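You operate a simulated robot arm through the tools that you are given. There is no shell and no other tool.

You run a simulated two-armed robot. Do the job below in one go: nothing can be reset, and whatever is moved stays where it is left.

Task
Splice the two green film ends with the orange tape.
Fine: slide both up to the yellow line, clamp both, lay the tape on the joint, roll it down, roller back; clamps stay down.

The check looks at the end state, three seconds after you hand in, the way a careful person would. Anything else that was tipped, shoved, dropped, spilled or broken makes it a failure.

Robot
Two 7-joint arms with two-finger parallel grippers on one trunk that stands fixed in place. Base frame: the origin is at the foot of the trunk, x ahead of it, y to its left, z up; the work surface is at about z = 0.862. Units: m, degrees, N and s.
The left shoulder is at [0.071, 0.156, 1.28], the right one opposite. Each reaches about 1.231 m from its shoulder. Payload 3.91 kg a hand.
Tool frame (each hand has its own): the origin (TCP) lies between the finger pads and is the grasp point; the fingertips stand 0.03 m ahead of it; z points along the fingers, y is the line along which they close. The gripper opens to 0.11 m. The fingers are 0.02 m wide and 0.01 m thick; the gripper's body (0.048 by 0.112 m) begins 0.055 m behind the TCP.
Orientation is told as [roll, pitch, yaw] about the base's x, y, z axes, in that order, counted from this pose: with the fingers straight down and closing along the base's y, the tool's x points along the base's -x, its y along +y and its z along -z.

Tools
- The arms move only by the tool move_arm. It takes "left_moves", "right_moves" or both (then of equal length, played together; a hand with none holds still); each is a list that holds one entry, the list of rows, each a list of 6 numbers: the shift along the tool's x, y, z in m, then the turn, a rotation vector about the tool's x, y, z in degrees. In form: [[[dx, dy, dz, wx, wy, wz], ...]]. A call has 1 to 20 rows; each row is the pose to reach, as a shift and turn from the pose commanded when the call began, along the tool's axes at that moment. "left_fingers" and "right_fingers" are, for a hand that has rows, the opening in per cent of the stroke, from 0 (shut) to 100 (fully open), set as the call begins (left out, the last holds). A row lasts 0.2 s, in which the tool goes at most 0.05 m and 8.6 degrees; a call with a longer step from one row to the next is refused whole, and so is a gripper value outside its range. Where a pose cannot be reached the arm comes as near as it can. A force on the tool above 90 N (or 10 N above the force at the start of the call, whichever is more), or a blocked arm, ends the call early, and 0.2 s more pass. Each finger travels about 0.108 m/s and halts on what it meets, pressing with about 22 N; the grip force reading is that of the motor and also rises with nothing between the fingers. The clock runs only during rows and for 0.2 s after the last one: add rows that repeat a pose to give the fingers time. The reply holds the time, the measured pose of the TCP, the force on the tool along the base axes, the opening and the grip force, in the units named above and with some noise, with the torque about the TCP (base axes, N m) and any sound that the robot's microphone picked up.
- Cameras (640 x 400 px; columns grow to the right, rows downward): "scene" is now at [0.1439, -0.0092, 1.5307]; the picture's right is [-0.11, -0.99, 0.00], its down [-0.34, 0.04, -0.94] and it looks along [0.93, -0.11, -0.34] (base axes); focal length 240 px, centre (320, 200). "left" rides on the left gripper at [0.072, -0.017, -0.103] in its tool frame; the picture's right is [0.23, 0.97, 0.00], its down [-0.76, 0.18, -0.62] and it looks along [-0.61, 0.14, 0.78] (tool axes); focal length 222 px, centre (320, 200). "right" rides on the right gripper at [0.072, 0.017, -0.104] in its tool frame; the picture's right is [-0.23, 0.97, 0.00], its down [-0.76, -0.18, -0.62] and it looks along [-0.61, -0.14, 0.78] (tool axes); focal length 222 px, centre (320, 200).
- grab_frame(camera): a new picture of that camera. The clock stands still meanwhile.
- raise_lower(by): slides the trunk up (or, below 0, down) by that many m; the arms and the scene camera ride with it, the base frame stays. It gives what a move gives, with no picture.
- aim_head(pan, tilt): turns the head with the scene camera to pan (to the left, within 86 degrees either way) and tilt (down, from -29 to 69), counted from straight ahead of the robot. It gives what a move gives.
- pixel_to_xyz(camera, pixels): for up to 12 pixels [column, row] of the newest picture of that camera ("zoom" is the newest enlarged one), the place [x, y, z] in the base frame of the surface seen there, good to about 0.002 m. The clock stands still meanwhile.
- inspect(camera, box): a new picture of the part [left, top, right, bottom] of that camera's present view, enlarged. The clock stands still meanwhile.
- finish_job(): hands the job in; it is judged then, once.

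Unless the task says otherwise, let go and move clear before handing in.

The tools are called after "Call:" as a command line: name --argument value ..., lists and objects as JSON in quotes. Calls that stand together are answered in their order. move_arm: Moves the arms, as the interface text tells. Its arguments: {"type":"object","properties":{"left_moves":{"type":"array","items":{"type":"array","items":{"type":"array","items":{"type":"number"}}}},"left_fingers":{"type":"number"},"right_moves":{"type":"array","items":{"type":"array","items":{"type":"array","items":{"type":"number"}}}},"right_fingers":{"type":"number"}},"required":[]} The other tools are called the same way: raise_lower (by) moves the trunk up or down; aim_head (pan, tilt) turns the head that bears the scene camera; grab_frame (camera) takes a picture; pixel_to_xyz (camera, pixels) gives the place of the surface under pixels of a picture; inspect (camera, box) takes an enlarged picture of a part of a camera's view; finish_job () hands the job in.

At the start:

```text
time_s: 0.0
left_eef_pos: [0.7076, 0.2112, 1.4909]
left_tool_rot: [-0.1, -0.1, 0.1]
left_contact_force: [-0.2, -0.7, 0.6]
left_ft_torque: [0.02, -0.01, -0.01]
left_gripper_width: 0.11
left_grasp_force: 0.1
right_eef_pos: [0.5719, -0.29, 1.4599]
right_tool_rot: [-0.1, -0.1, 0.0]
right_contact_force: [0.7, -0.1, -0.5]
right_ft_torque: [-0.04, 0.01, 0.01]
right_gripper_width: 0.1097
right_grasp_force: 0.0
trunk travel left (down, up): [-0.725, 0.215]
head pan, tilt (commanded): [-6.6, 19.8]
```

scene: 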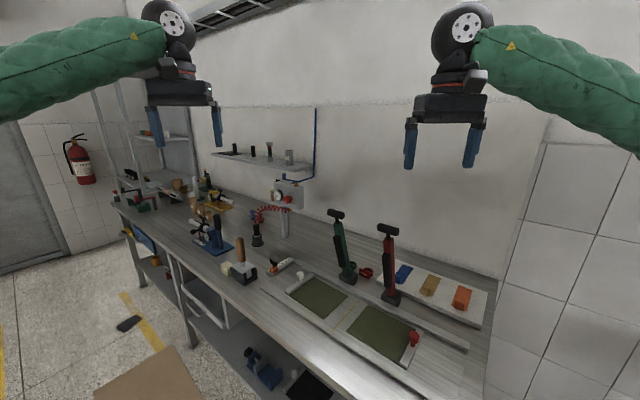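
right: 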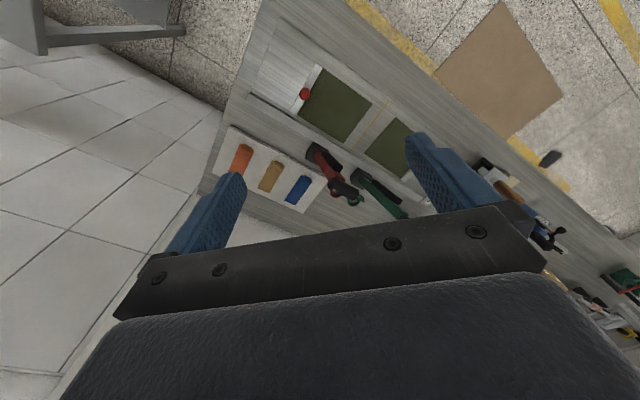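
left: 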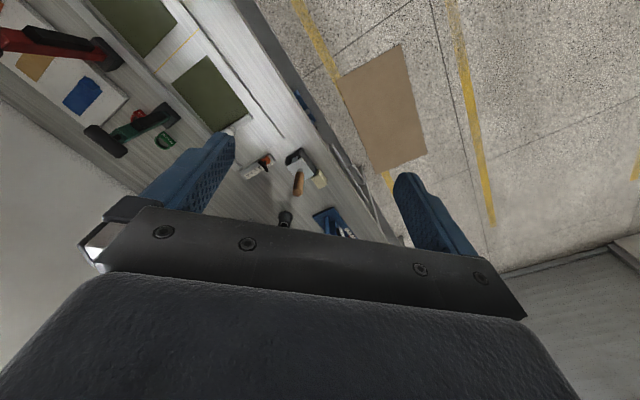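

The scene picture shows a splicing board with two green films (about 318,297 and 380,332), toggle-clamp-like green and red tools, and blue, tan and orange tape pieces on a white plate. I'll look closer before moving anything.

Call:
inspect --camera "scene" --box '[260, 190, 500, 380]'

Call:
inspect --camera "scene" --box '[170, 170, 330, 300]'

Call:
inspect --camera "right" --box '[210, 40, 450, 220]'

```text
2.11 times, centred on (380, 285) of scene
```

zoom: 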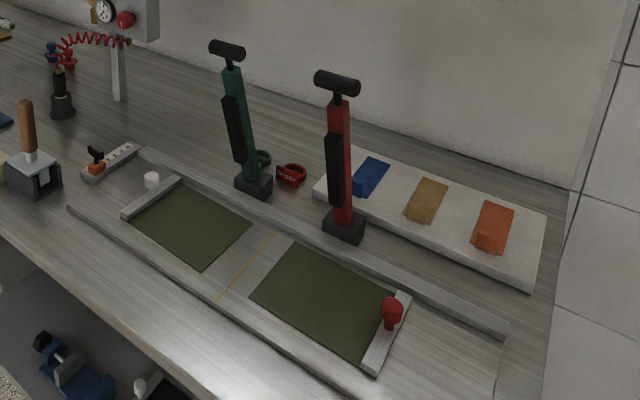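

```text
3.08 times, centred on (250, 235) of scene
```

zoom: 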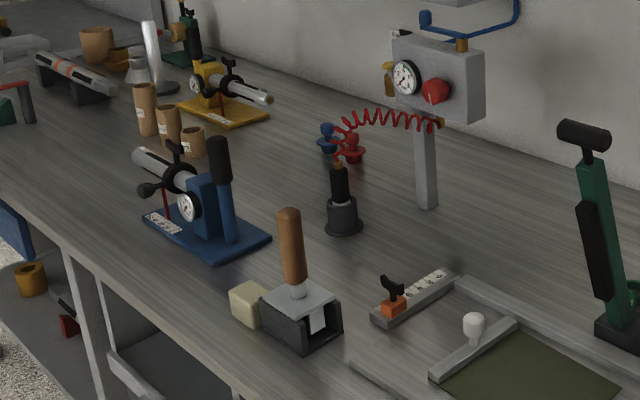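

```text
2.22 times, centred on (330, 130) of right
```

zoom: 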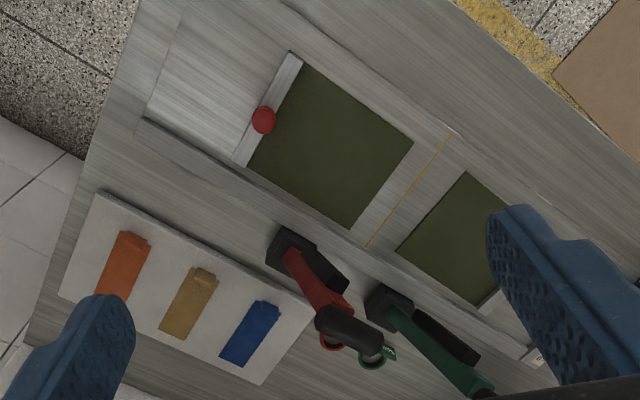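

The clamps look like upright swing arms on the rear rail, the films carry bars with a white and a red knob, and a wooden-handled item sits in a dark holder. I'll turn the head to the right and down for a better view of the work area.

Call:
aim_head --pan -15 --tilt 38

Call:
grab_frame --camera "scene"

```text
time_s: 0.8
left_eef_pos: [0.7092, 0.2104, 1.4906]
left_tool_rot: [0.0, 0.1, 0.0]
left_contact_force: [0.1, 0.7, 0.6]
left_ft_torque: [-0.01, 0.0, 0.01]
left_gripper_width: 0.11
left_grasp_force: 0.0
right_eef_pos: [0.5718, -0.2906, 1.4606]
right_tool_rot: [0.0, -0.1, 0.1]
right_contact_force: [-0.1, -0.2, -1.0]
right_ft_torque: [0.0, -0.02, 0.01]
right_gripper_width: 0.1102
right_grasp_force: 0.1
trunk travel left (down, up): [-0.725, 0.215]
head pan, tilt (commanded): [-15.0, 38.0]
```

```text
taken
```

scene: 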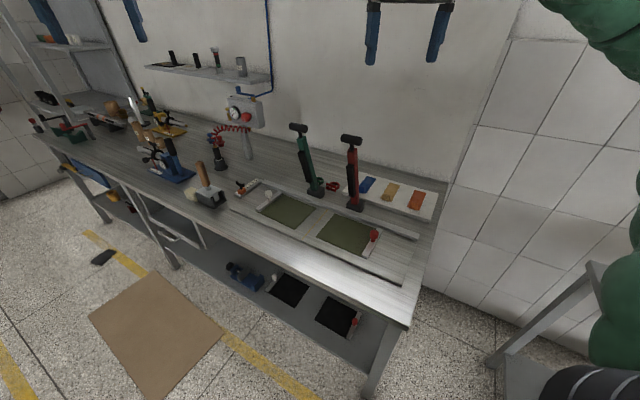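

The head view now takes in the splicer at about (325,215); I'll enlarge it and locate its parts.

Call:
inspect --camera "scene" --box '[230, 120, 350, 260]'

Call:
inspect --camera "scene" --box '[320, 125, 450, 290]'

Call:
inspect --camera "scene" --box '[170, 140, 290, 220]'

Call:
pixel_to_xyz --camera "scene" --pixels '[[296, 127], [315, 190], [350, 138], [355, 205], [268, 195], [374, 235], [317, 225], [285, 212], [350, 235], [367, 184], [390, 190], [416, 200]]'

```text
2.86 times, centred on (290, 190) of scene
```

zoom: 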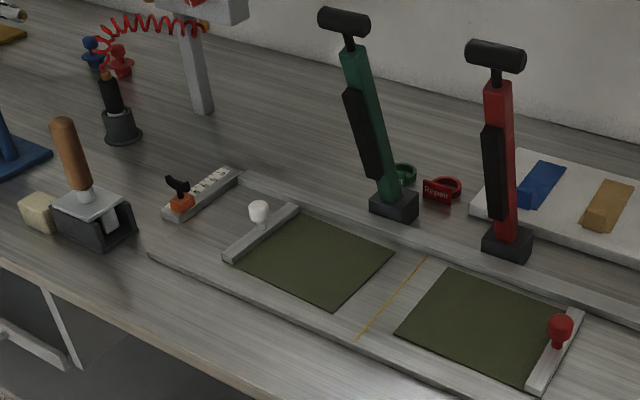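

```text
2.42 times, centred on (385, 208) of scene
```

zoom: 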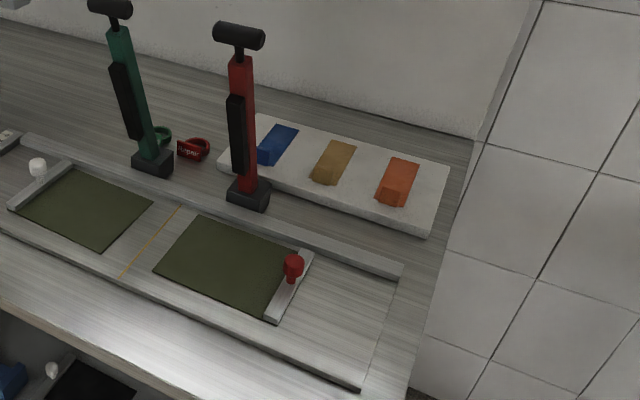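

```text
5.00 times, centred on (230, 180) of scene
```

zoom: 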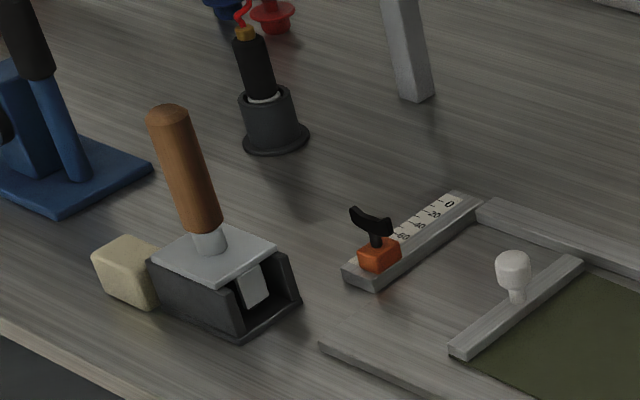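

```text
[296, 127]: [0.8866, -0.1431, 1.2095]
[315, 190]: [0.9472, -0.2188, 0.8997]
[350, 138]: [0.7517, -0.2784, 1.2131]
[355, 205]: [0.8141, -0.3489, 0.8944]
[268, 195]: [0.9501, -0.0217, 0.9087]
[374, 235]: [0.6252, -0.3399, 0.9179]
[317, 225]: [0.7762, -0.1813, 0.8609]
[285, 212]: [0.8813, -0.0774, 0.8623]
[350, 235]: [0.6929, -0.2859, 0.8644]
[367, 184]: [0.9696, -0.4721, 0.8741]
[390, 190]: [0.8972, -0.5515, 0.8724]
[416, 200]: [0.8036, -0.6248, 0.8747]
```

The zooms show swing clamps about 0.31 m tall on the rear rail, film bars with knobs, folded tabs on the tapes, and a wooden-handled roller in a dark cradle. I'll take precise places off an enlarged picture of the splicer.

Call:
inspect --camera "scene" --box '[230, 170, 430, 290]'

```text
3.20 times, centred on (330, 230) of scene
```

zoom: 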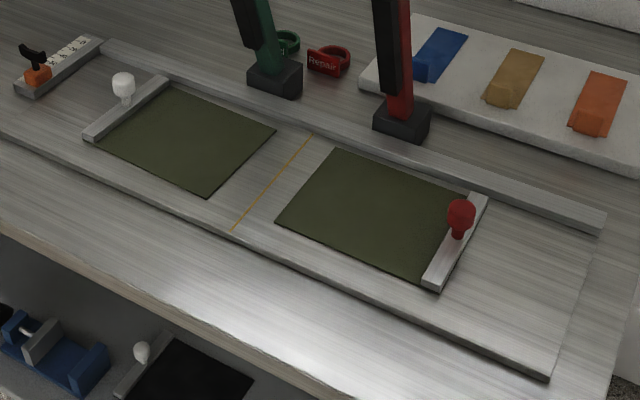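

Call:
pixel_to_xyz --camera "zoom" --pixels '[[235, 226], [309, 138], [275, 131], [208, 193], [334, 150], [277, 222], [88, 138], [165, 80], [433, 286], [483, 197], [100, 143], [462, 190]]'

Call:
pixel_to_xyz --camera "zoom" --pixels '[[123, 80], [460, 205], [126, 100], [458, 234], [604, 215], [105, 45], [548, 375], [250, 72], [300, 80], [290, 95], [375, 125], [428, 125]]'

Call:
pixel_to_xyz --camera "zoom" --pixels '[[583, 75], [625, 82], [575, 110], [607, 116], [577, 125], [598, 133], [600, 95], [590, 118], [325, 50], [285, 42], [420, 135], [400, 90]]'

```text
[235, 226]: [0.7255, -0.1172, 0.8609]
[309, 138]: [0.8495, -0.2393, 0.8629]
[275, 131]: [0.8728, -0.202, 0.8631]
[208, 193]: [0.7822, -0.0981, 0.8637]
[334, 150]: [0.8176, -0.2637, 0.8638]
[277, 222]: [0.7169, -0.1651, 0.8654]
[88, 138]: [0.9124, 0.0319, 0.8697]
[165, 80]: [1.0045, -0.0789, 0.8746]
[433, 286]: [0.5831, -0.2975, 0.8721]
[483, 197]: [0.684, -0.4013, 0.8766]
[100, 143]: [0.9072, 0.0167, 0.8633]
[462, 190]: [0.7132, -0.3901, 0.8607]
```

```text
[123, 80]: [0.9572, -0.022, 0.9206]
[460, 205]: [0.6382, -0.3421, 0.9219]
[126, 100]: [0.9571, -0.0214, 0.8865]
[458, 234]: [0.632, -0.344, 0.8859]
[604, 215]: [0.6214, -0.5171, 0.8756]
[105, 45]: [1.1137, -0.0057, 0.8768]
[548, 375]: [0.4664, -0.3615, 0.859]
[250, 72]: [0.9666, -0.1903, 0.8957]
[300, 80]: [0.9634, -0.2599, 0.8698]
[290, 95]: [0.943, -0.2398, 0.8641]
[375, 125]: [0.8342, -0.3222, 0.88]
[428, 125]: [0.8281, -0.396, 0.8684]
```

```text
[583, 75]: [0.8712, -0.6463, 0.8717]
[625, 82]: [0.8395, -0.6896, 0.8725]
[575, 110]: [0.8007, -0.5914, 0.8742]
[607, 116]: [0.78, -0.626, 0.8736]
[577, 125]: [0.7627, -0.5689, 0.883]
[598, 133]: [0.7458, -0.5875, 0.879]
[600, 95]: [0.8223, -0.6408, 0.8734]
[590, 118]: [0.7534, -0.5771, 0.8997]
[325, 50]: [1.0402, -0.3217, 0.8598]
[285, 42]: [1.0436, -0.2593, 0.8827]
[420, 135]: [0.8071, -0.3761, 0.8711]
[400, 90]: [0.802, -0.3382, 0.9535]
```

The readings give a board turned about 46°: yellow line from (0.726,-0.117) to (0.850,-0.239), films 4–5 cm off it, and the left film apparently skewed by some 5°. Next I check the wall and plate places and read the roller dock and clamp handles.

Call:
pixel_to_xyz --camera "scene" --pixels '[[435, 150], [470, 200], [450, 120], [400, 110], [330, 100], [438, 190], [350, 165], [435, 218], [480, 150], [300, 80], [425, 250], [436, 225]]'

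Call:
inspect --camera "scene" --box '[170, 140, 270, 220]'

```text
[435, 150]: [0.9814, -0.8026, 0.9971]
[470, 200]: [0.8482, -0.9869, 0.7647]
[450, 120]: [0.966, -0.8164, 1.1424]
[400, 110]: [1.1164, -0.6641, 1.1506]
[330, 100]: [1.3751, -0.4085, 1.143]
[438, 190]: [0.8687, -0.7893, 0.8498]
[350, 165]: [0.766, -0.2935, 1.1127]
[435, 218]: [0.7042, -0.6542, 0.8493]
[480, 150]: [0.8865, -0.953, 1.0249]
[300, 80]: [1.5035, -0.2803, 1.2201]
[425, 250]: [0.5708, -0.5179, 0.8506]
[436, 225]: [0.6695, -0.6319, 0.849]
```

```text
5.00 times, centred on (220, 180) of scene
```

zoom: 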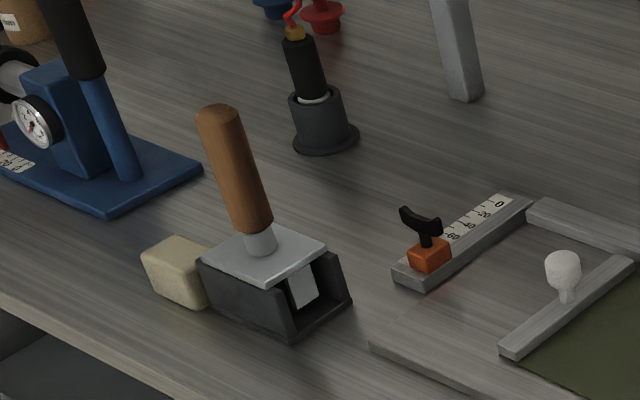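

The back wall lies about 0.18 m behind the tapes, so there is room. Now I read the roller, its cradle and the slider from the newest zoom.

Call:
pixel_to_xyz --camera "zoom" --pixels '[[217, 112], [245, 190], [262, 240], [205, 260], [265, 285], [327, 240], [270, 225], [300, 290], [293, 342], [350, 298], [203, 300], [165, 255]]'

Call:
move_arm --right_moves '[[[-0.0136, -0.0236, 0.0243, 0, 0, -3.3], [-0.0271, -0.0471, 0.0486, 0, 0, -6.6], [-0.0407, -0.0707, 0.0729, 0, 0, -9.9], [-0.0543, -0.0943, 0.0971, 0, 0, -13.1], [-0.0679, -0.1179, 0.1214, 0, 0, -16.4], [-0.0814, -0.1414, 0.1457, 0, 0, -19.7], [-0.095, -0.165, 0.17, 0, 0, -23], [-0.1086, -0.1886, 0.1943, 0, 0, -26.3], [-0.1221, -0.2121, 0.2186, 0, 0, -29.6], [-0.1357, -0.2357, 0.2429, 0, 0, -32.9], [-0.1493, -0.2593, 0.2671, 0, 0, -36.1], [-0.1629, -0.2829, 0.2914, 0, 0, -39.4], [-0.1764, -0.3064, 0.3157, 0, 0, -42.7], [-0.19, -0.33, 0.34, 0, 0, -46], [-0.19, -0.33, 0.34, 0, 0, -46]]]'

Call:
grab_frame --camera "right"

Call:
grab_frame --camera "scene"

```text
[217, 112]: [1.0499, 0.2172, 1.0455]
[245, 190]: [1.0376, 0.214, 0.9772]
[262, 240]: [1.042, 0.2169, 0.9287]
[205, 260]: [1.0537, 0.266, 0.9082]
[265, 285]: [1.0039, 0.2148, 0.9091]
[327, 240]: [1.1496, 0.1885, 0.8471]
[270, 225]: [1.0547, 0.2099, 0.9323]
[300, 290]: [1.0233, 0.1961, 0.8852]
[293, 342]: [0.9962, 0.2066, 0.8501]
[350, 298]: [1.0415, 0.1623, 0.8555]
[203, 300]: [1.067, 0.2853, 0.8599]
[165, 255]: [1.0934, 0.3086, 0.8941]
```

```text
time_s: 4.0
left_eef_pos: [0.7072, 0.2119, 1.4909]
left_tool_rot: [-0.2, -0.1, -0.1]
left_contact_force: [-0.8, 1.2, -0.4]
left_ft_torque: [-0.03, -0.02, -0.04]
left_gripper_width: 0.1095
left_grasp_force: 0.0
right_eef_pos: [0.6515, -0.439, 1.1689]
right_tool_rot: [-3.4, -0.5, 35.9]
right_contact_force: [-0.6, 0.6, -6.8]
right_ft_torque: [-0.02, -0.07, -0.01]
right_gripper_width: 0.11
right_grasp_force: 0.1
right hand out of reach, approached as far as the arm can: row 9, 10, 11, 12, 13, 14, 15
trunk travel left (down, up): [-0.725, 0.215]
head pan, tilt (commanded): [-15.0, 38.0]
```

```text
taken
```

right: 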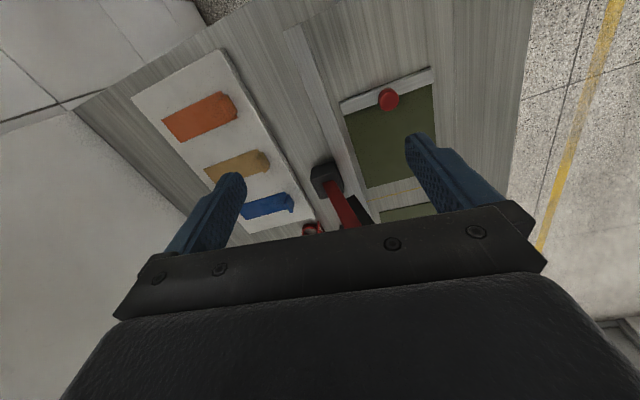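

```text
taken
```

scene: 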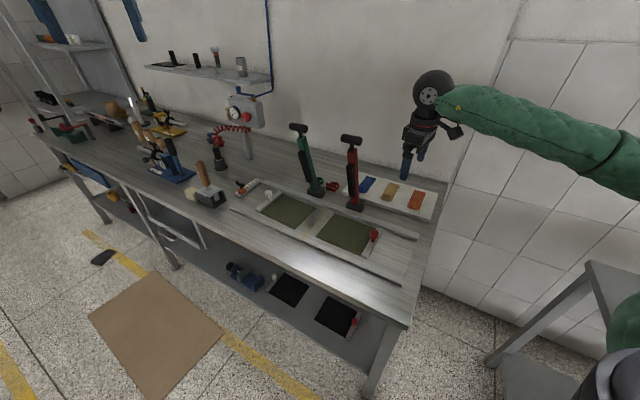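

The right arm stopped short at (0.65,-0.44,1.17) with yaw 36°, apparently a joint limit rather than true reach. I'll repeat a null move to see where the commanded pose now is.

Call:
move_arm --right_moves '[[[0, 0, 0, 0, 0, 0], [0, 0, 0, 0, 0, 0]]]'

```text
time_s: 4.6
left_eef_pos: [0.7097, 0.2111, 1.49]
left_tool_rot: [-0.1, 0.0, 0.0]
left_contact_force: [-0.1, 0.6, 0.0]
left_ft_torque: [0.01, -0.02, -0.02]
left_gripper_width: 0.1101
left_grasp_force: 0.0
right_eef_pos: [0.653, -0.4394, 1.1666]
right_tool_rot: [-3.1, -0.3, 36.0]
right_contact_force: [0.0, -0.4, -0.6]
right_ft_torque: [0.0, 0.01, 0.04]
right_gripper_width: 0.1097
right_grasp_force: 0.0
trunk travel left (down, up): [-0.725, 0.215]
head pan, tilt (commanded): [-15.0, 38.0]
```

The commanded pose simply settled where the arm stopped. The right view shows the orange tape near (200,115) with its tab at (225,105); I'll enlarge it.

Call:
inspect --camera "right" --box '[130, 50, 330, 240]'

Call:
inspect --camera "right" --box '[280, 40, 480, 230]'

```text
2.11 times, centred on (230, 145) of right
```

zoom: 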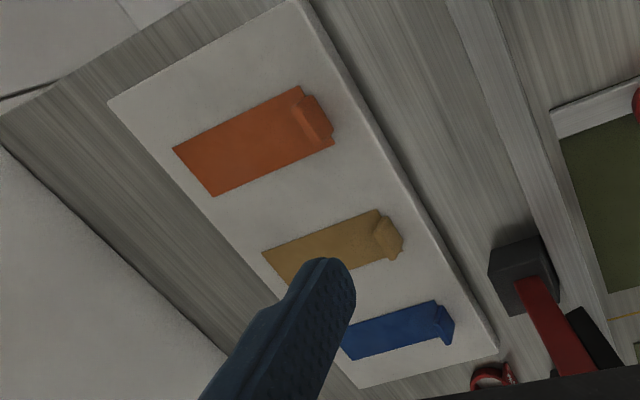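

```text
2.11 times, centred on (380, 135) of right
```

zoom: 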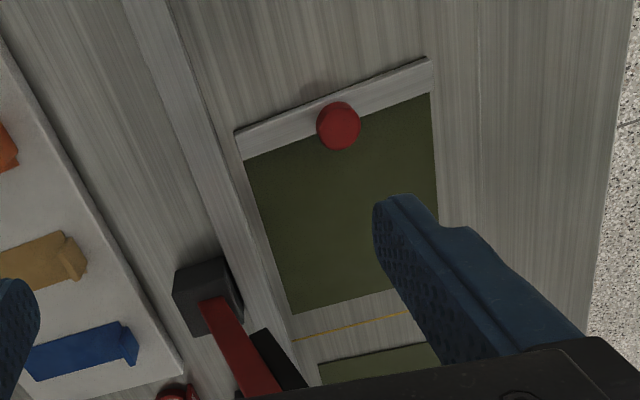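

The tape is a flat strip with an upright tab block at its board-side end. I'll measure it and the tab from an enlarged view.

Call:
inspect --camera "right" --box '[150, 70, 260, 150]'

Call:
pixel_to_xyz --camera "right" --pixels '[[163, 119], [181, 142], [218, 93], [227, 98], [237, 117], [232, 108], [222, 110], [228, 121], [200, 118], [388, 99], [345, 103], [430, 72]]'

```text
5.00 times, centred on (205, 110) of right
```

zoom: 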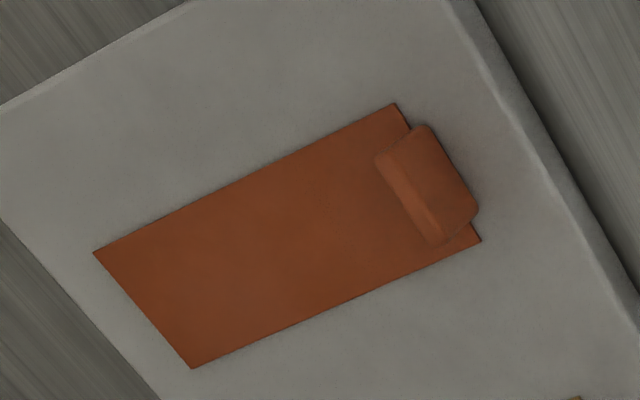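

```text
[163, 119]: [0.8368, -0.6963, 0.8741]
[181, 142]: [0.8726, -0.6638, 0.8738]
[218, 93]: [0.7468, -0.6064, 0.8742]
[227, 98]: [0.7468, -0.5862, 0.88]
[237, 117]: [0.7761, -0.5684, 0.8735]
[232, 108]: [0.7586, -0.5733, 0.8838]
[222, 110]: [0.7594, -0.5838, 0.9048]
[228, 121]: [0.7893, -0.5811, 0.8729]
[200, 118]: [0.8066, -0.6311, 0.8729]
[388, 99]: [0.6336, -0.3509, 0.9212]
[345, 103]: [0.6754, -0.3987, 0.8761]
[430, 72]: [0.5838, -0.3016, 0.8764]
```

The tab is about 30 mm tall and 30 mm wide across the strip at (0.76,-0.58), standing to z 0.905, with the strip running away along the yellow-line direction. I'll test whether the right arm reaches above it with the hand yawed to −44°, where the fingers close across the tab's width.

Call:
move_arm --right_moves '[[[-0.0004, -0.0181, 0.0117, -0.26, 0.22, 8.0], [-0.0007, -0.0361, 0.0234, -0.52, 0.43, 16.0], [-0.001, -0.0542, 0.0351, -0.77, 0.65, 24.0], [-0.0014, -0.0722, 0.0468, -1.03, 0.86, 32.0], [-0.0018, -0.0903, 0.0585, -1.29, 1.08, 40.0], [-0.0021, -0.1084, 0.0702, -1.55, 1.3, 48.0], [-0.0025, -0.1264, 0.0819, -1.81, 1.51, 56.0], [-0.0028, -0.1445, 0.0936, -2.06, 1.73, 64.0], [-0.0032, -0.1625, 0.1053, -2.32, 1.94, 72.0], [-0.0035, -0.1806, 0.117, -2.58, 2.16, 80.0], [-0.0035, -0.1806, 0.117, -2.58, 2.16, 80.0]]]'

Call:
grab_frame --camera "right"

```text
time_s: 7.0
left_eef_pos: [0.7079, 0.2111, 1.4903]
left_tool_rot: [0.0, 0.0, 0.0]
left_contact_force: [0.2, -0.5, 0.3]
left_ft_torque: [-0.06, 0.0, -0.04]
left_gripper_width: 0.11
left_grasp_force: 0.1
right_eef_pos: [0.77, -0.5862, 1.0628]
right_tool_rot: [0.5, 0.0, -44.1]
right_contact_force: [-0.4, 0.1, 0.2]
right_ft_torque: [0.0, -0.01, -0.01]
right_gripper_width: 0.1099
right_grasp_force: 0.0
trunk travel left (down, up): [-0.725, 0.215]
head pan, tilt (commanded): [-15.0, 38.0]
```

```text
taken
```

right: 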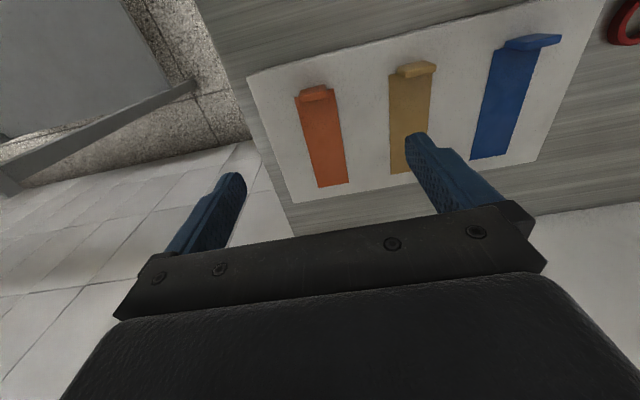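

The right arm reaches over the tape at yaw −44° without trouble. Now I'll bring the left hand towards the roller dock for a closer look with its camera.

Call:
move_arm --left_moves '[[[-0.027, 0, 0.027, 0, 0, 4.4], [-0.054, 0, 0.054, 0, 0, 8.8], [-0.081, 0, 0.081, 0, 0, 13.2], [-0.108, 0, 0.108, 0, 0, 17.6], [-0.135, 0, 0.135, 0, 0, 22.0], [-0.162, 0, 0.162, 0, 0, 26.4], [-0.189, 0, 0.189, 0, 0, 30.8], [-0.216, 0, 0.216, 0, 0, 35.2], [-0.243, 0, 0.243, 0, 0, 39.6], [-0.27, 0, 0.27, 0, 0, 44.0], [-0.27, 0, 0.27, 0, 0, 44.0]]]'

Call:
grab_frame --camera "left"

Call:
grab_frame --camera "scene"

```text
time_s: 9.4
left_eef_pos: [0.9146, 0.2116, 1.2837]
left_tool_rot: [-0.1, 0.0, -33.7]
left_contact_force: [0.1, -1.0, -0.1]
left_ft_torque: [-0.04, -0.02, -0.03]
left_gripper_width: 0.1099
left_grasp_force: 0.1
left hand out of reach, approached as far as the arm can: row 8, 9, 10, 11
right_eef_pos: [0.77, -0.5869, 1.0626]
right_tool_rot: [0.4, 0.0, -44.0]
right_contact_force: [0.3, 0.3, -0.2]
right_ft_torque: [0.01, -0.01, 0.01]
right_gripper_width: 0.1101
right_grasp_force: 0.1
trunk travel left (down, up): [-0.725, 0.215]
head pan, tilt (commanded): [-15.0, 38.0]
```

```text
taken
```

left: 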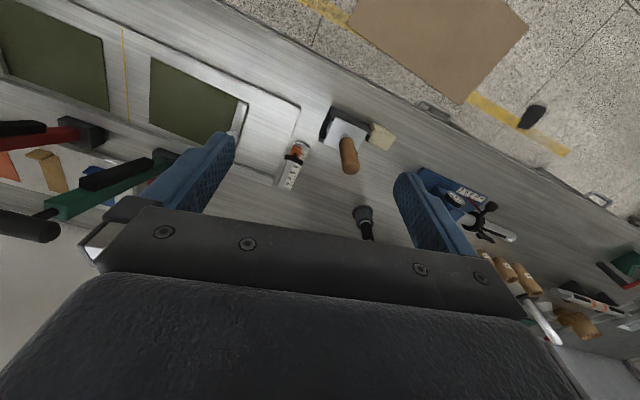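

```text
taken
```

scene: 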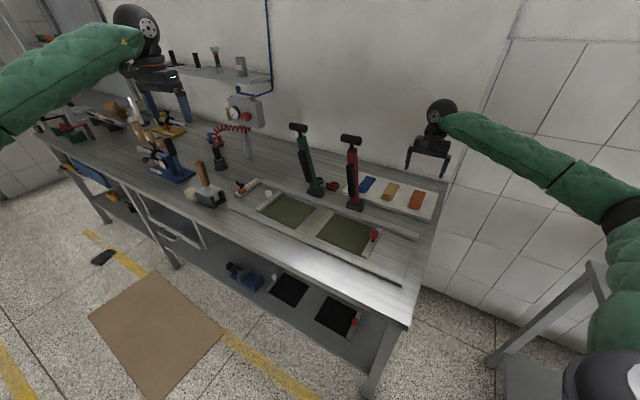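

The left arm stopped at (0.915,0.212,1.284), consistent with a straight-down reach limit, so far items need a tilted hand. The left view shows the roller at (340,135); I'll enlarge it.

Call:
inspect --camera "left" --box '[270, 90, 430, 200]'

Call:
inspect --camera "left" --box '[0, 0, 330, 210]'

Call:
pixel_to_xyz --camera "left" --pixels '[[150, 58], [151, 136], [236, 104], [246, 104], [226, 145], [126, 40], [350, 165], [348, 145], [331, 123], [366, 128], [324, 138], [380, 138]]'

```text
3.64 times, centred on (350, 145) of left
```

zoom: 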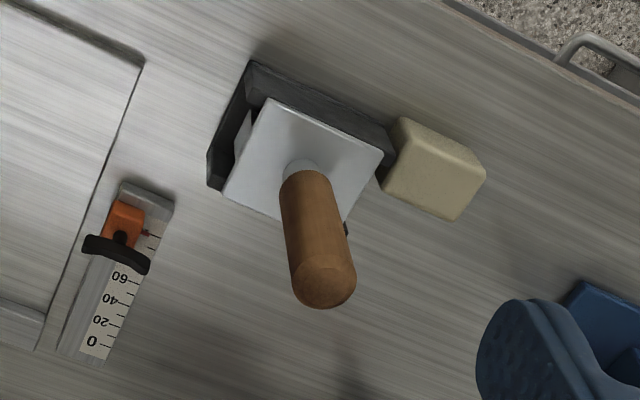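

```text
1.90 times, centred on (165, 105) of left
```

zoom: 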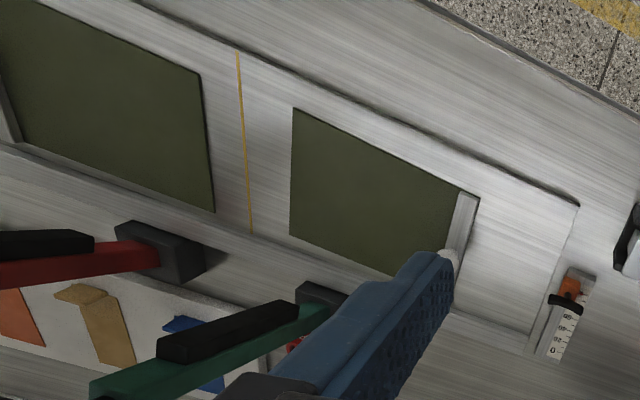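

```text
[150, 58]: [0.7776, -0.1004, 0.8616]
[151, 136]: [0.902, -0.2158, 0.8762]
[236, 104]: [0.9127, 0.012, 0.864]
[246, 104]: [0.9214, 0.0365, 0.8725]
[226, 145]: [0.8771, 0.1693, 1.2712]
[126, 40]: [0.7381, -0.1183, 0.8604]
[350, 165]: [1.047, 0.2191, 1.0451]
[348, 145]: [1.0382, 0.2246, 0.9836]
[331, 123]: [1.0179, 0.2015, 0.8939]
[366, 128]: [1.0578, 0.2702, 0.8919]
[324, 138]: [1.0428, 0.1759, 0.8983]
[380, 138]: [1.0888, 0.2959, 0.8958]
```

The left film's edge visibly converges with the yellow line towards the rear, confirming a skew. I'll measure its corners in the enlarged picture.

Call:
pixel_to_xyz --camera "zoom" --pixels '[[297, 112], [292, 230], [239, 56], [250, 230], [201, 76], [213, 208], [474, 200], [395, 272], [20, 10], [245, 140], [290, 170], [207, 140]]'

Call:
inspect --camera "left" --box '[120, 20, 270, 160]'

```text
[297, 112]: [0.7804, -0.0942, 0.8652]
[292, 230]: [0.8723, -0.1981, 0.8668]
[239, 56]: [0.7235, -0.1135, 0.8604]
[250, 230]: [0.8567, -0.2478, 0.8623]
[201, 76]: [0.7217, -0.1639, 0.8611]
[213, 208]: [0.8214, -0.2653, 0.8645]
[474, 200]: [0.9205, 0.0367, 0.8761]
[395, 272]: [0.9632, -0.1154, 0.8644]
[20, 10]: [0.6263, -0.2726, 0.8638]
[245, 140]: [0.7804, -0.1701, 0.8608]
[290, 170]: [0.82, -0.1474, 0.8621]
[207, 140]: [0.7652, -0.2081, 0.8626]
```

```text
2.86 times, centred on (195, 90) of left
```

zoom: 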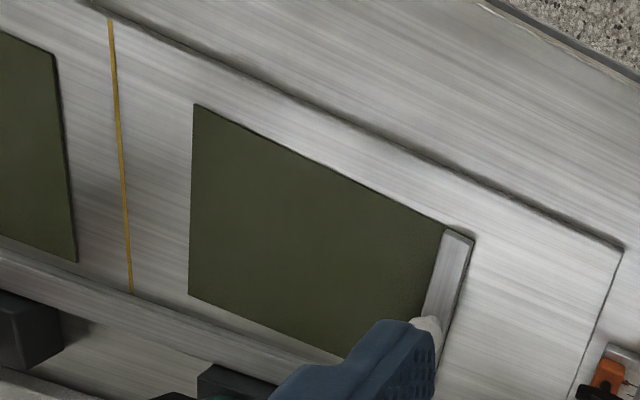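

The board lies at 45°, with the yellow line at x+y = 0.6095. The right film is square with a gap of about 38 mm, and the left film is skewed about 4° with gaps of 45–54 mm. I'll now bring the right hand over the front part of the right film's bar with a slight tilt, keeping clear of the red lever.

Call:
move_arm --right_moves '[[[0.0379, 0.0095, 0.0016, 0.05, -1.3, 0.13], [0.0757, 0.0189, 0.0032, 0.09, -2.6, 0.25], [0.1136, 0.0284, 0.0048, 0.14, -3.9, 0.38], [0.1515, 0.0378, 0.0064, 0.18, -5.2, 0.5], [0.1893, 0.0473, 0.0079, 0.23, -6.5, 0.63], [0.2272, 0.0567, 0.0095, 0.27, -7.8, 0.75], [0.265, 0.0662, 0.0111, 0.32, -9.1, 0.88], [0.3029, 0.0756, 0.0127, 0.36, -10.35, 1.0], [0.3029, 0.0756, 0.0127, 0.36, -10.35, 1.0]]]'

Call:
grab_frame --camera "right"

Call:
grab_frame --camera "scene"

```text
time_s: 11.4
left_eef_pos: [0.9136, 0.2123, 1.2838]
left_tool_rot: [0.0, 0.0, -33.8]
left_contact_force: [-0.2, -0.4, -0.3]
left_ft_torque: [0.05, 0.02, -0.01]
left_gripper_width: 0.11
left_grasp_force: 0.0
right_eef_pos: [0.6054, -0.3207, 1.0508]
right_tool_rot: [0.1, -10.5, -45.1]
right_contact_force: [-0.3, -0.2, 0.6]
right_ft_torque: [0.03, -0.01, 0.01]
right_gripper_width: 0.1099
right_grasp_force: 0.1
trunk travel left (down, up): [-0.725, 0.215]
head pan, tilt (commanded): [-15.0, 38.0]
```

```text
taken
```

right: 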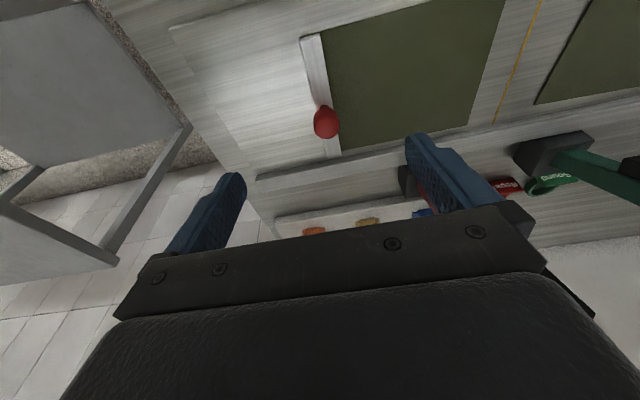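

```text
taken
```

scene: 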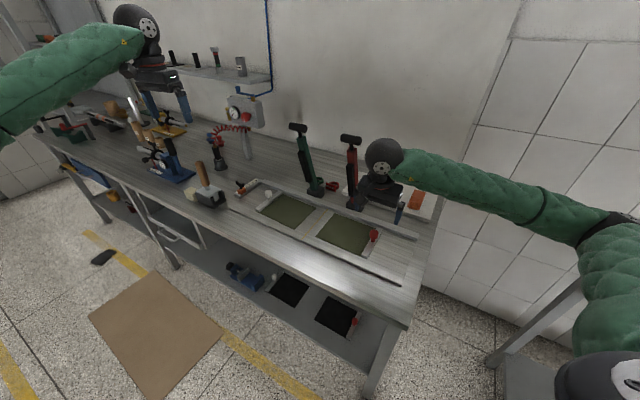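

The hand settled right on target and the view shows the bar from (310,40) to (333,155) with the red knob at (326,122). I'll enlarge and measure the bar.

Call:
inspect --camera "right" --box '[280, 20, 400, 170]'

```text
2.67 times, centred on (340, 95) of right
```

zoom: 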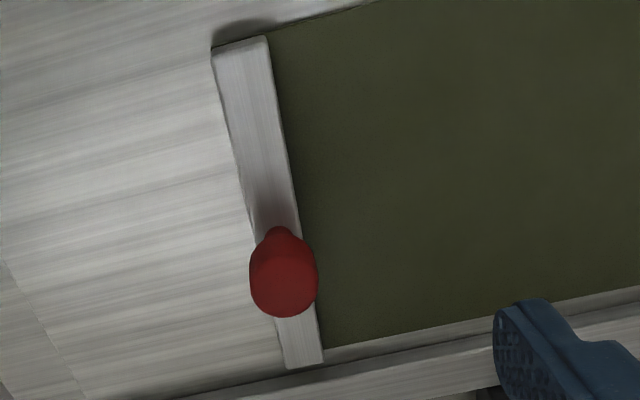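

Call:
pixel_to_xyz --camera "zoom" --pixels '[[216, 56], [262, 42], [240, 140], [284, 140], [262, 140], [248, 95], [283, 275], [277, 235], [318, 358], [288, 362], [305, 350], [450, 150]]'

Call:
pixel_to_xyz --camera "zoom" --pixels '[[252, 275], [316, 275], [283, 312], [225, 140], [300, 140], [350, 340], [310, 30], [279, 228], [240, 60], [265, 100], [275, 180], [255, 180]]'

```text
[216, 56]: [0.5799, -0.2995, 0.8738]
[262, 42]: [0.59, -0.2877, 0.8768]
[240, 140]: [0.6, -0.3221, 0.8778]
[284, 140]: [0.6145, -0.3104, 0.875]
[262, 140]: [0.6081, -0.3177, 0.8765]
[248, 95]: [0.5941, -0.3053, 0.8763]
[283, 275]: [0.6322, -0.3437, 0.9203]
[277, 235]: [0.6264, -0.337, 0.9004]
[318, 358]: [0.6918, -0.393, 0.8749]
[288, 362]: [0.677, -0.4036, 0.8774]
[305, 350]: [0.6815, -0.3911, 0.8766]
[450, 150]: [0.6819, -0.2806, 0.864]
```

```text
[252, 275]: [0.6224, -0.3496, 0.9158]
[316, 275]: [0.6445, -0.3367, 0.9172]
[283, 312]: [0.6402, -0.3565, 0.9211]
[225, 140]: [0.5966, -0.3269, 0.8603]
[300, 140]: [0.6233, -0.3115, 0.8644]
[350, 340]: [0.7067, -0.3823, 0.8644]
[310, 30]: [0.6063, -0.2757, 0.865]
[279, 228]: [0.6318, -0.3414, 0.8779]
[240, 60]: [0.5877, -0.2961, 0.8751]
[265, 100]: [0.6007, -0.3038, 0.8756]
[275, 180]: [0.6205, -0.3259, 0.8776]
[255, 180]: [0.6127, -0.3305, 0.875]
```

The bar top is at z 0.876 over the film at 0.864, with its centre line at S≈0.2055 and its front half free between T 0.621 and 0.677. I'll lower the open right hand around that front half, stopping just above the film.

Call:
move_arm --right_moves '[[[0.0094, 0.001, 0.037, 0, 0, 0], [0.0187, 0.0021, 0.074, 0, 0, 0], [0.025, 0.003, 0.1, 0, 0, 0], [0.031, 0.0036, 0.122, 0, 0, 0], [0.0345, 0.004, 0.136, 0, 0, 0], [0.0374, 0.0042, 0.1479, 0, 0, 0], [0.0374, 0.0042, 0.1479, 0, 0, 0]]]'

Call:
grab_frame --camera "right"

```text
time_s: 13.0
left_eef_pos: [0.9135, 0.2116, 1.2843]
left_tool_rot: [0.0, 0.0, -33.7]
left_contact_force: [-0.5, 0.1, 0.4]
left_ft_torque: [-0.02, 0.0, 0.03]
left_gripper_width: 0.11
left_grasp_force: 0.1
right_eef_pos: [0.6002, -0.3109, 0.898]
right_tool_rot: [0.1, -10.3, -45.2]
right_contact_force: [-0.1, 0.3, 0.7]
right_ft_torque: [0.02, -0.01, -0.03]
right_gripper_width: 0.1101
right_grasp_force: 0.0
trunk travel left (down, up): [-0.725, 0.215]
head pan, tilt (commanded): [-15.0, 38.0]
```

```text
taken
```

right: 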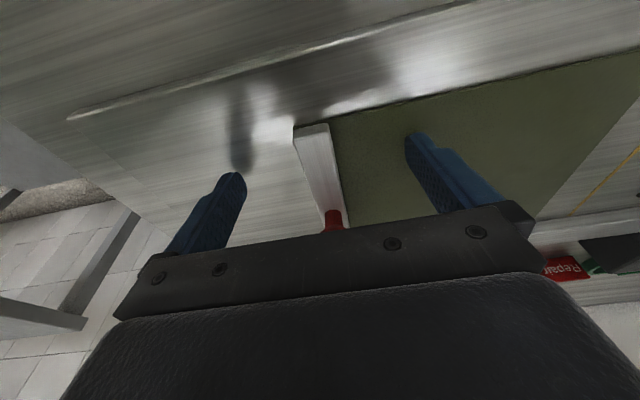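

The bar sits between the open fingers at (318,165) and there is no contact force. I'll close on it.

Call:
move_arm --right_moves '[[[0, 0, 0, 0, 0, 0], [0, 0, 0, 0, 0, 0], [0, 0, 0, 0, 0, 0], [0, 0, 0, 0, 0, 0]]]' --right_fingers 0

Call:
grab_frame --camera "right"

```text
time_s: 14.0
left_eef_pos: [0.9156, 0.2131, 1.2849]
left_tool_rot: [-0.1, -0.1, -33.7]
left_contact_force: [-0.5, -0.3, 0.1]
left_ft_torque: [0.01, 0.01, 0.0]
left_gripper_width: 0.1099
left_grasp_force: 0.0
right_eef_pos: [0.6003, -0.3101, 0.8972]
right_tool_rot: [0.1, -10.5, -45.1]
right_contact_force: [-0.2, -0.4, 0.0]
right_ft_torque: [-0.02, -0.04, -0.09]
right_gripper_width: 0.0215
right_grasp_force: 21.9
trunk travel left (down, up): [-0.725, 0.215]
head pan, tilt (commanded): [-15.0, 38.0]
```

```text
taken
```

right: 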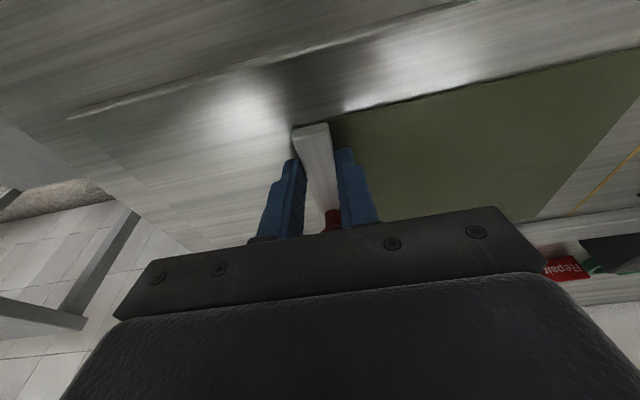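

The grip holds the bar at 21.5 mm with 22 N and no side load. I'll slide it 30 mm towards the yellow line and then look.

Call:
move_arm --right_moves '[[[0, 0.006, 0, 0, 0, 0], [0, 0.012, 0, 0, 0, 0], [0, 0.018, 0, 0, 0, 0], [0, 0.024, 0, 0, 0, 0], [0, 0.03, 0, 0, 0, 0], [0, 0.03, 0, 0, 0, 0]]]'

Call:
inspect --camera "scene" --box '[250, 180, 390, 270]'

Call:
inspect --camera "left" --box '[30, 0, 250, 160]'

```text
time_s: 15.4
left_eef_pos: [0.9135, 0.2113, 1.2846]
left_tool_rot: [0.0, 0.0, -33.9]
left_contact_force: [0.3, -0.6, 1.3]
left_ft_torque: [-0.03, 0.0, 0.0]
left_gripper_width: 0.1097
left_grasp_force: 0.0
right_eef_pos: [0.6222, -0.2899, 0.8974]
right_tool_rot: [0.1, -10.3, -45.1]
right_contact_force: [0.0, -0.4, 0.8]
right_ft_torque: [0.04, 0.05, -0.01]
right_gripper_width: 0.0218
right_grasp_force: 22.4
trunk travel left (down, up): [-0.725, 0.215]
head pan, tilt (commanded): [-15.0, 38.0]
```

```text
4.44 times, centred on (320, 225) of scene
```

zoom: 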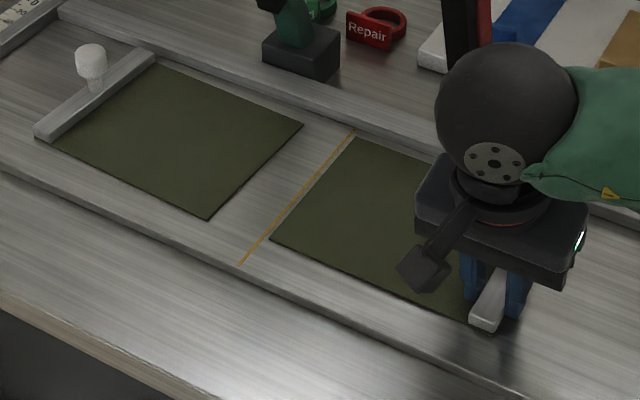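

```text
2.50 times, centred on (140, 80) of left
```

zoom: 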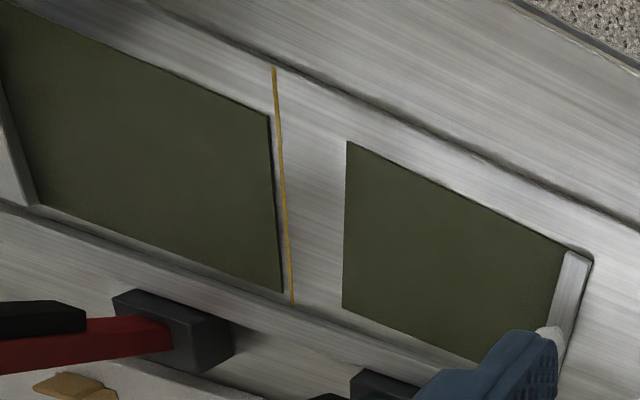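

The film moved with the bar and its edge now nearly touches the line, at (268,116)/(281,292) against yellow at (278,116)/(292,292) in the left zoom. I'll measure the remaining gap.

Call:
pixel_to_xyz --camera "zoom" --pixels '[[267, 120], [272, 180], [278, 260], [280, 120], [284, 180], [289, 260], [346, 145], [343, 300], [345, 220], [260, 180], [350, 220], [293, 295]]'

Call:
inspect --camera "left" --box '[100, 10, 180, 130]'

Call:
inspect --camera "scene" --box '[290, 195, 350, 250]'

```text
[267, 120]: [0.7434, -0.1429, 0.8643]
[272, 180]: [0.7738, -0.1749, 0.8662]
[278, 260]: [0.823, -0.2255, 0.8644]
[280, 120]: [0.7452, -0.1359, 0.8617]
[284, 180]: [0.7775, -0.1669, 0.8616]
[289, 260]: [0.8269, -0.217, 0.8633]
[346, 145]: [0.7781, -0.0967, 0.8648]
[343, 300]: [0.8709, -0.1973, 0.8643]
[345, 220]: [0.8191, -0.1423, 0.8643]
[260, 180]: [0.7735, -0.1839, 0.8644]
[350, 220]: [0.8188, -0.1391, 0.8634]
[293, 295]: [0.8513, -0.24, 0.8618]
```

```text
3.33 times, centred on (140, 70) of left
```

zoom: 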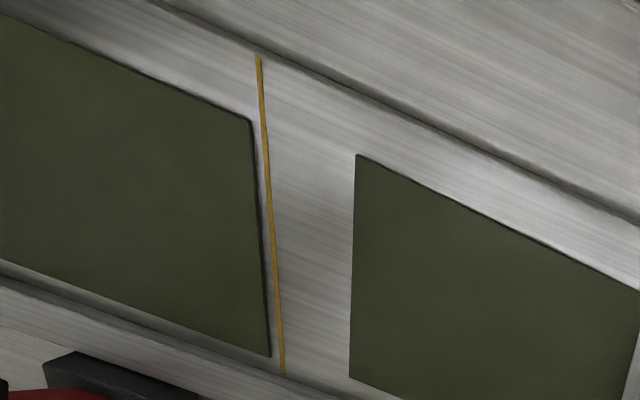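

```text
7.27 times, centred on (320, 222) of scene
```

zoom: 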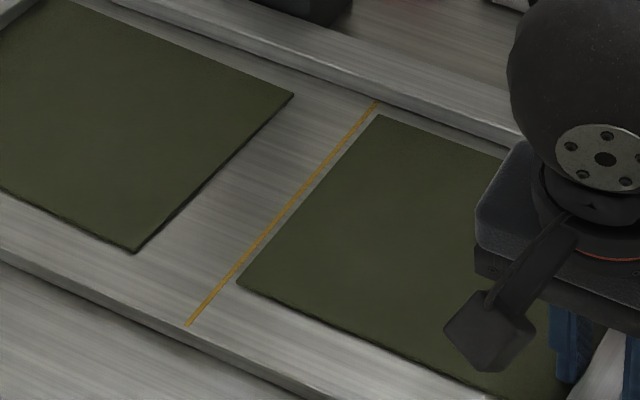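

The remaining gap measures about 8 mm and is even along its length. I'll slide 7 mm more and recheck.

Call:
move_arm --right_moves '[[[0, 0.0035, 0, 0, 0, 0], [0, 0.007, 0, 0, 0, 0], [0, 0.007, 0, 0, 0, 0], [0, 0.007, 0, 0, 0, 0]]]'

Call:
inspect --camera "left" --box '[100, 10, 180, 130]'

Call:
pixel_to_xyz --camera "zoom" --pixels '[[256, 130], [262, 180], [266, 240], [272, 300], [276, 345], [264, 130], [268, 180], [272, 240], [277, 300], [281, 345], [355, 180], [350, 360]]'

Call:
inspect --camera "scene" --box '[290, 195, 350, 250]'

```text
time_s: 16.4
left_eef_pos: [0.9144, 0.2113, 1.2845]
left_tool_rot: [0.0, 0.0, -33.8]
left_contact_force: [-0.3, 0.6, 0.7]
left_ft_torque: [0.02, -0.02, 0.0]
left_gripper_width: 0.1104
left_grasp_force: 0.0
right_eef_pos: [0.6275, -0.2841, 0.8972]
right_tool_rot: [0.2, -10.4, -45.1]
right_contact_force: [0.2, -0.6, -0.1]
right_ft_torque: [0.0, -0.02, -0.04]
right_gripper_width: 0.0217
right_grasp_force: 22.1
trunk travel left (down, up): [-0.725, 0.215]
head pan, tilt (commanded): [-15.0, 38.0]
```

```text
3.33 times, centred on (140, 70) of left
```

zoom: 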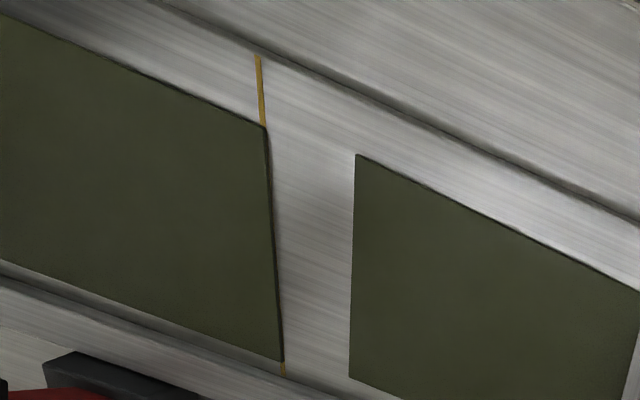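

```text
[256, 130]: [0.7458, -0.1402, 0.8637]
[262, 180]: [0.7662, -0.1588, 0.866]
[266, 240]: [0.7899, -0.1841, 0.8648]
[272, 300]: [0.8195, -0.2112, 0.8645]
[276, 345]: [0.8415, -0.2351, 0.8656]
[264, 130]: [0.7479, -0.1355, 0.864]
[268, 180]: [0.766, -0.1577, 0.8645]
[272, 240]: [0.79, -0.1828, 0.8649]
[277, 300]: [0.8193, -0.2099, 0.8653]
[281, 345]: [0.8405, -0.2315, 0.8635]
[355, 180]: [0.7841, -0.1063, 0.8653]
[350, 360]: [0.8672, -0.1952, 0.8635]
```

```text
7.27 times, centred on (320, 222) of scene
```

zoom: 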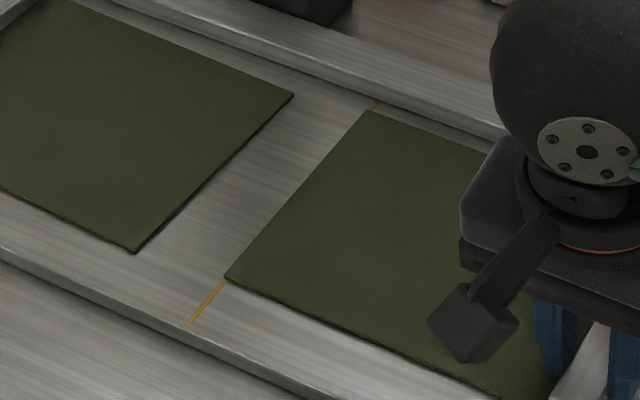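

The film edge now runs into the line at both ends, at (265,127) in the left zoom and (226,278) in the scene zoom. I'll enlarge both ends strongly to judge the last millimetre.

Call:
inspect --camera "left" --box '[112, 28, 142, 62]'

Call:
inspect --camera "scene" --box '[296, 220, 321, 245]'

Call:
inspect --camera "scene" --box '[318, 200, 338, 220]'

```text
11.76 times, centred on (127, 45) of left
```

zoom: 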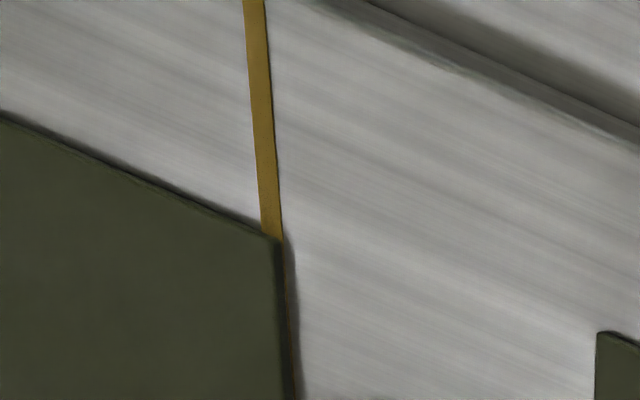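

```text
16.00 times, centred on (308, 232) of scene
```

zoom: 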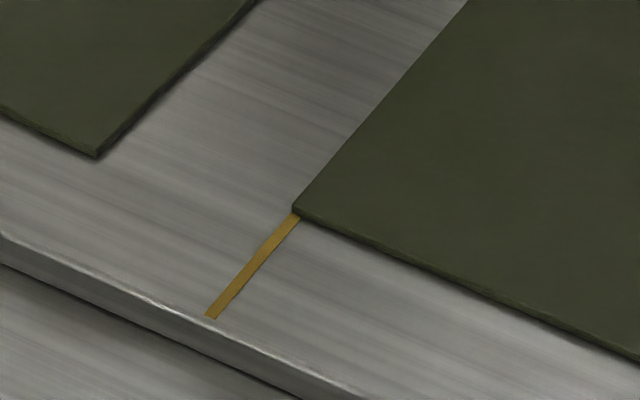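

```text
16.00 times, centred on (328, 210) of scene
```

zoom: 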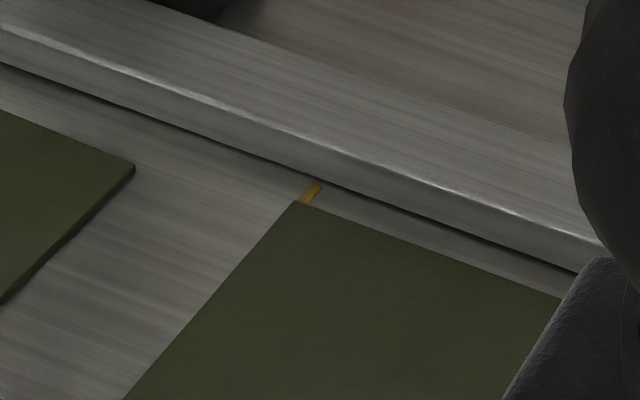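

The enlarged views disagree by about a millimetre on where the lower edge of the film lies, so I'll zoom harder on the front corner from both cameras.

Call:
inspect --camera "scene" --box '[303, 229, 311, 237]'

Call:
inspect --camera "left" --box '[119, 44, 129, 54]'

Call:
inspect --camera "left" --box '[122, 112, 134, 124]'

```text
16.00 times, centred on (307, 233) of scene
```

zoom: 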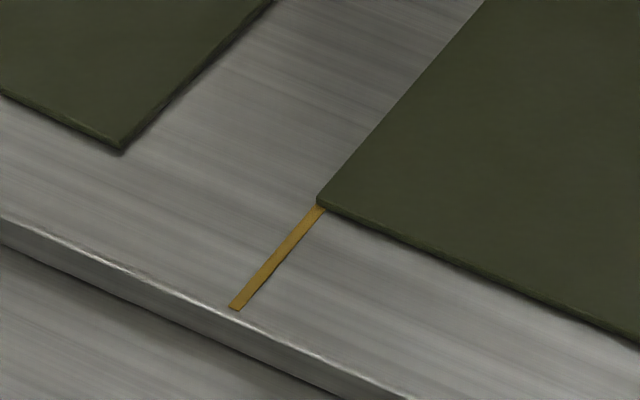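

```text
16.00 times, centred on (124, 49) of left
```

zoom: 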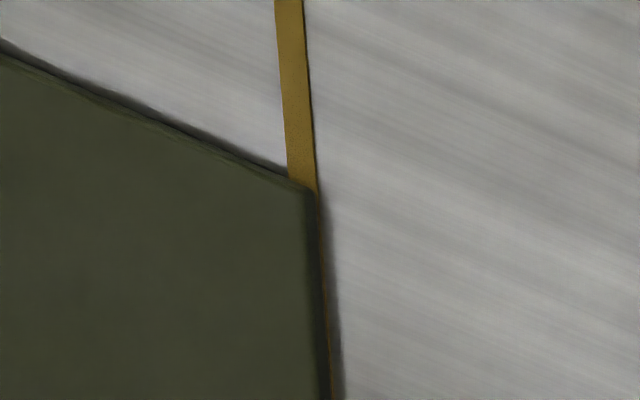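

```text
16.00 times, centred on (128, 118) of left
```

zoom: 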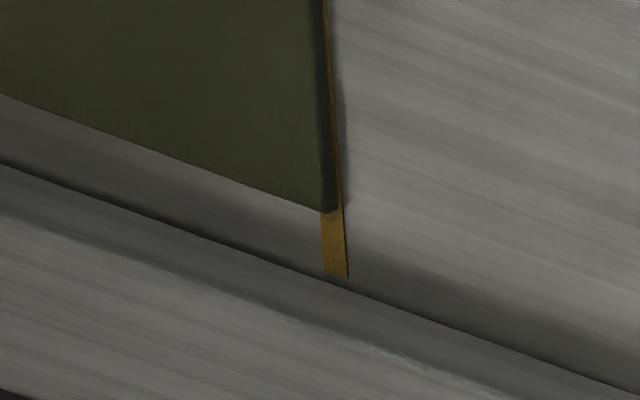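

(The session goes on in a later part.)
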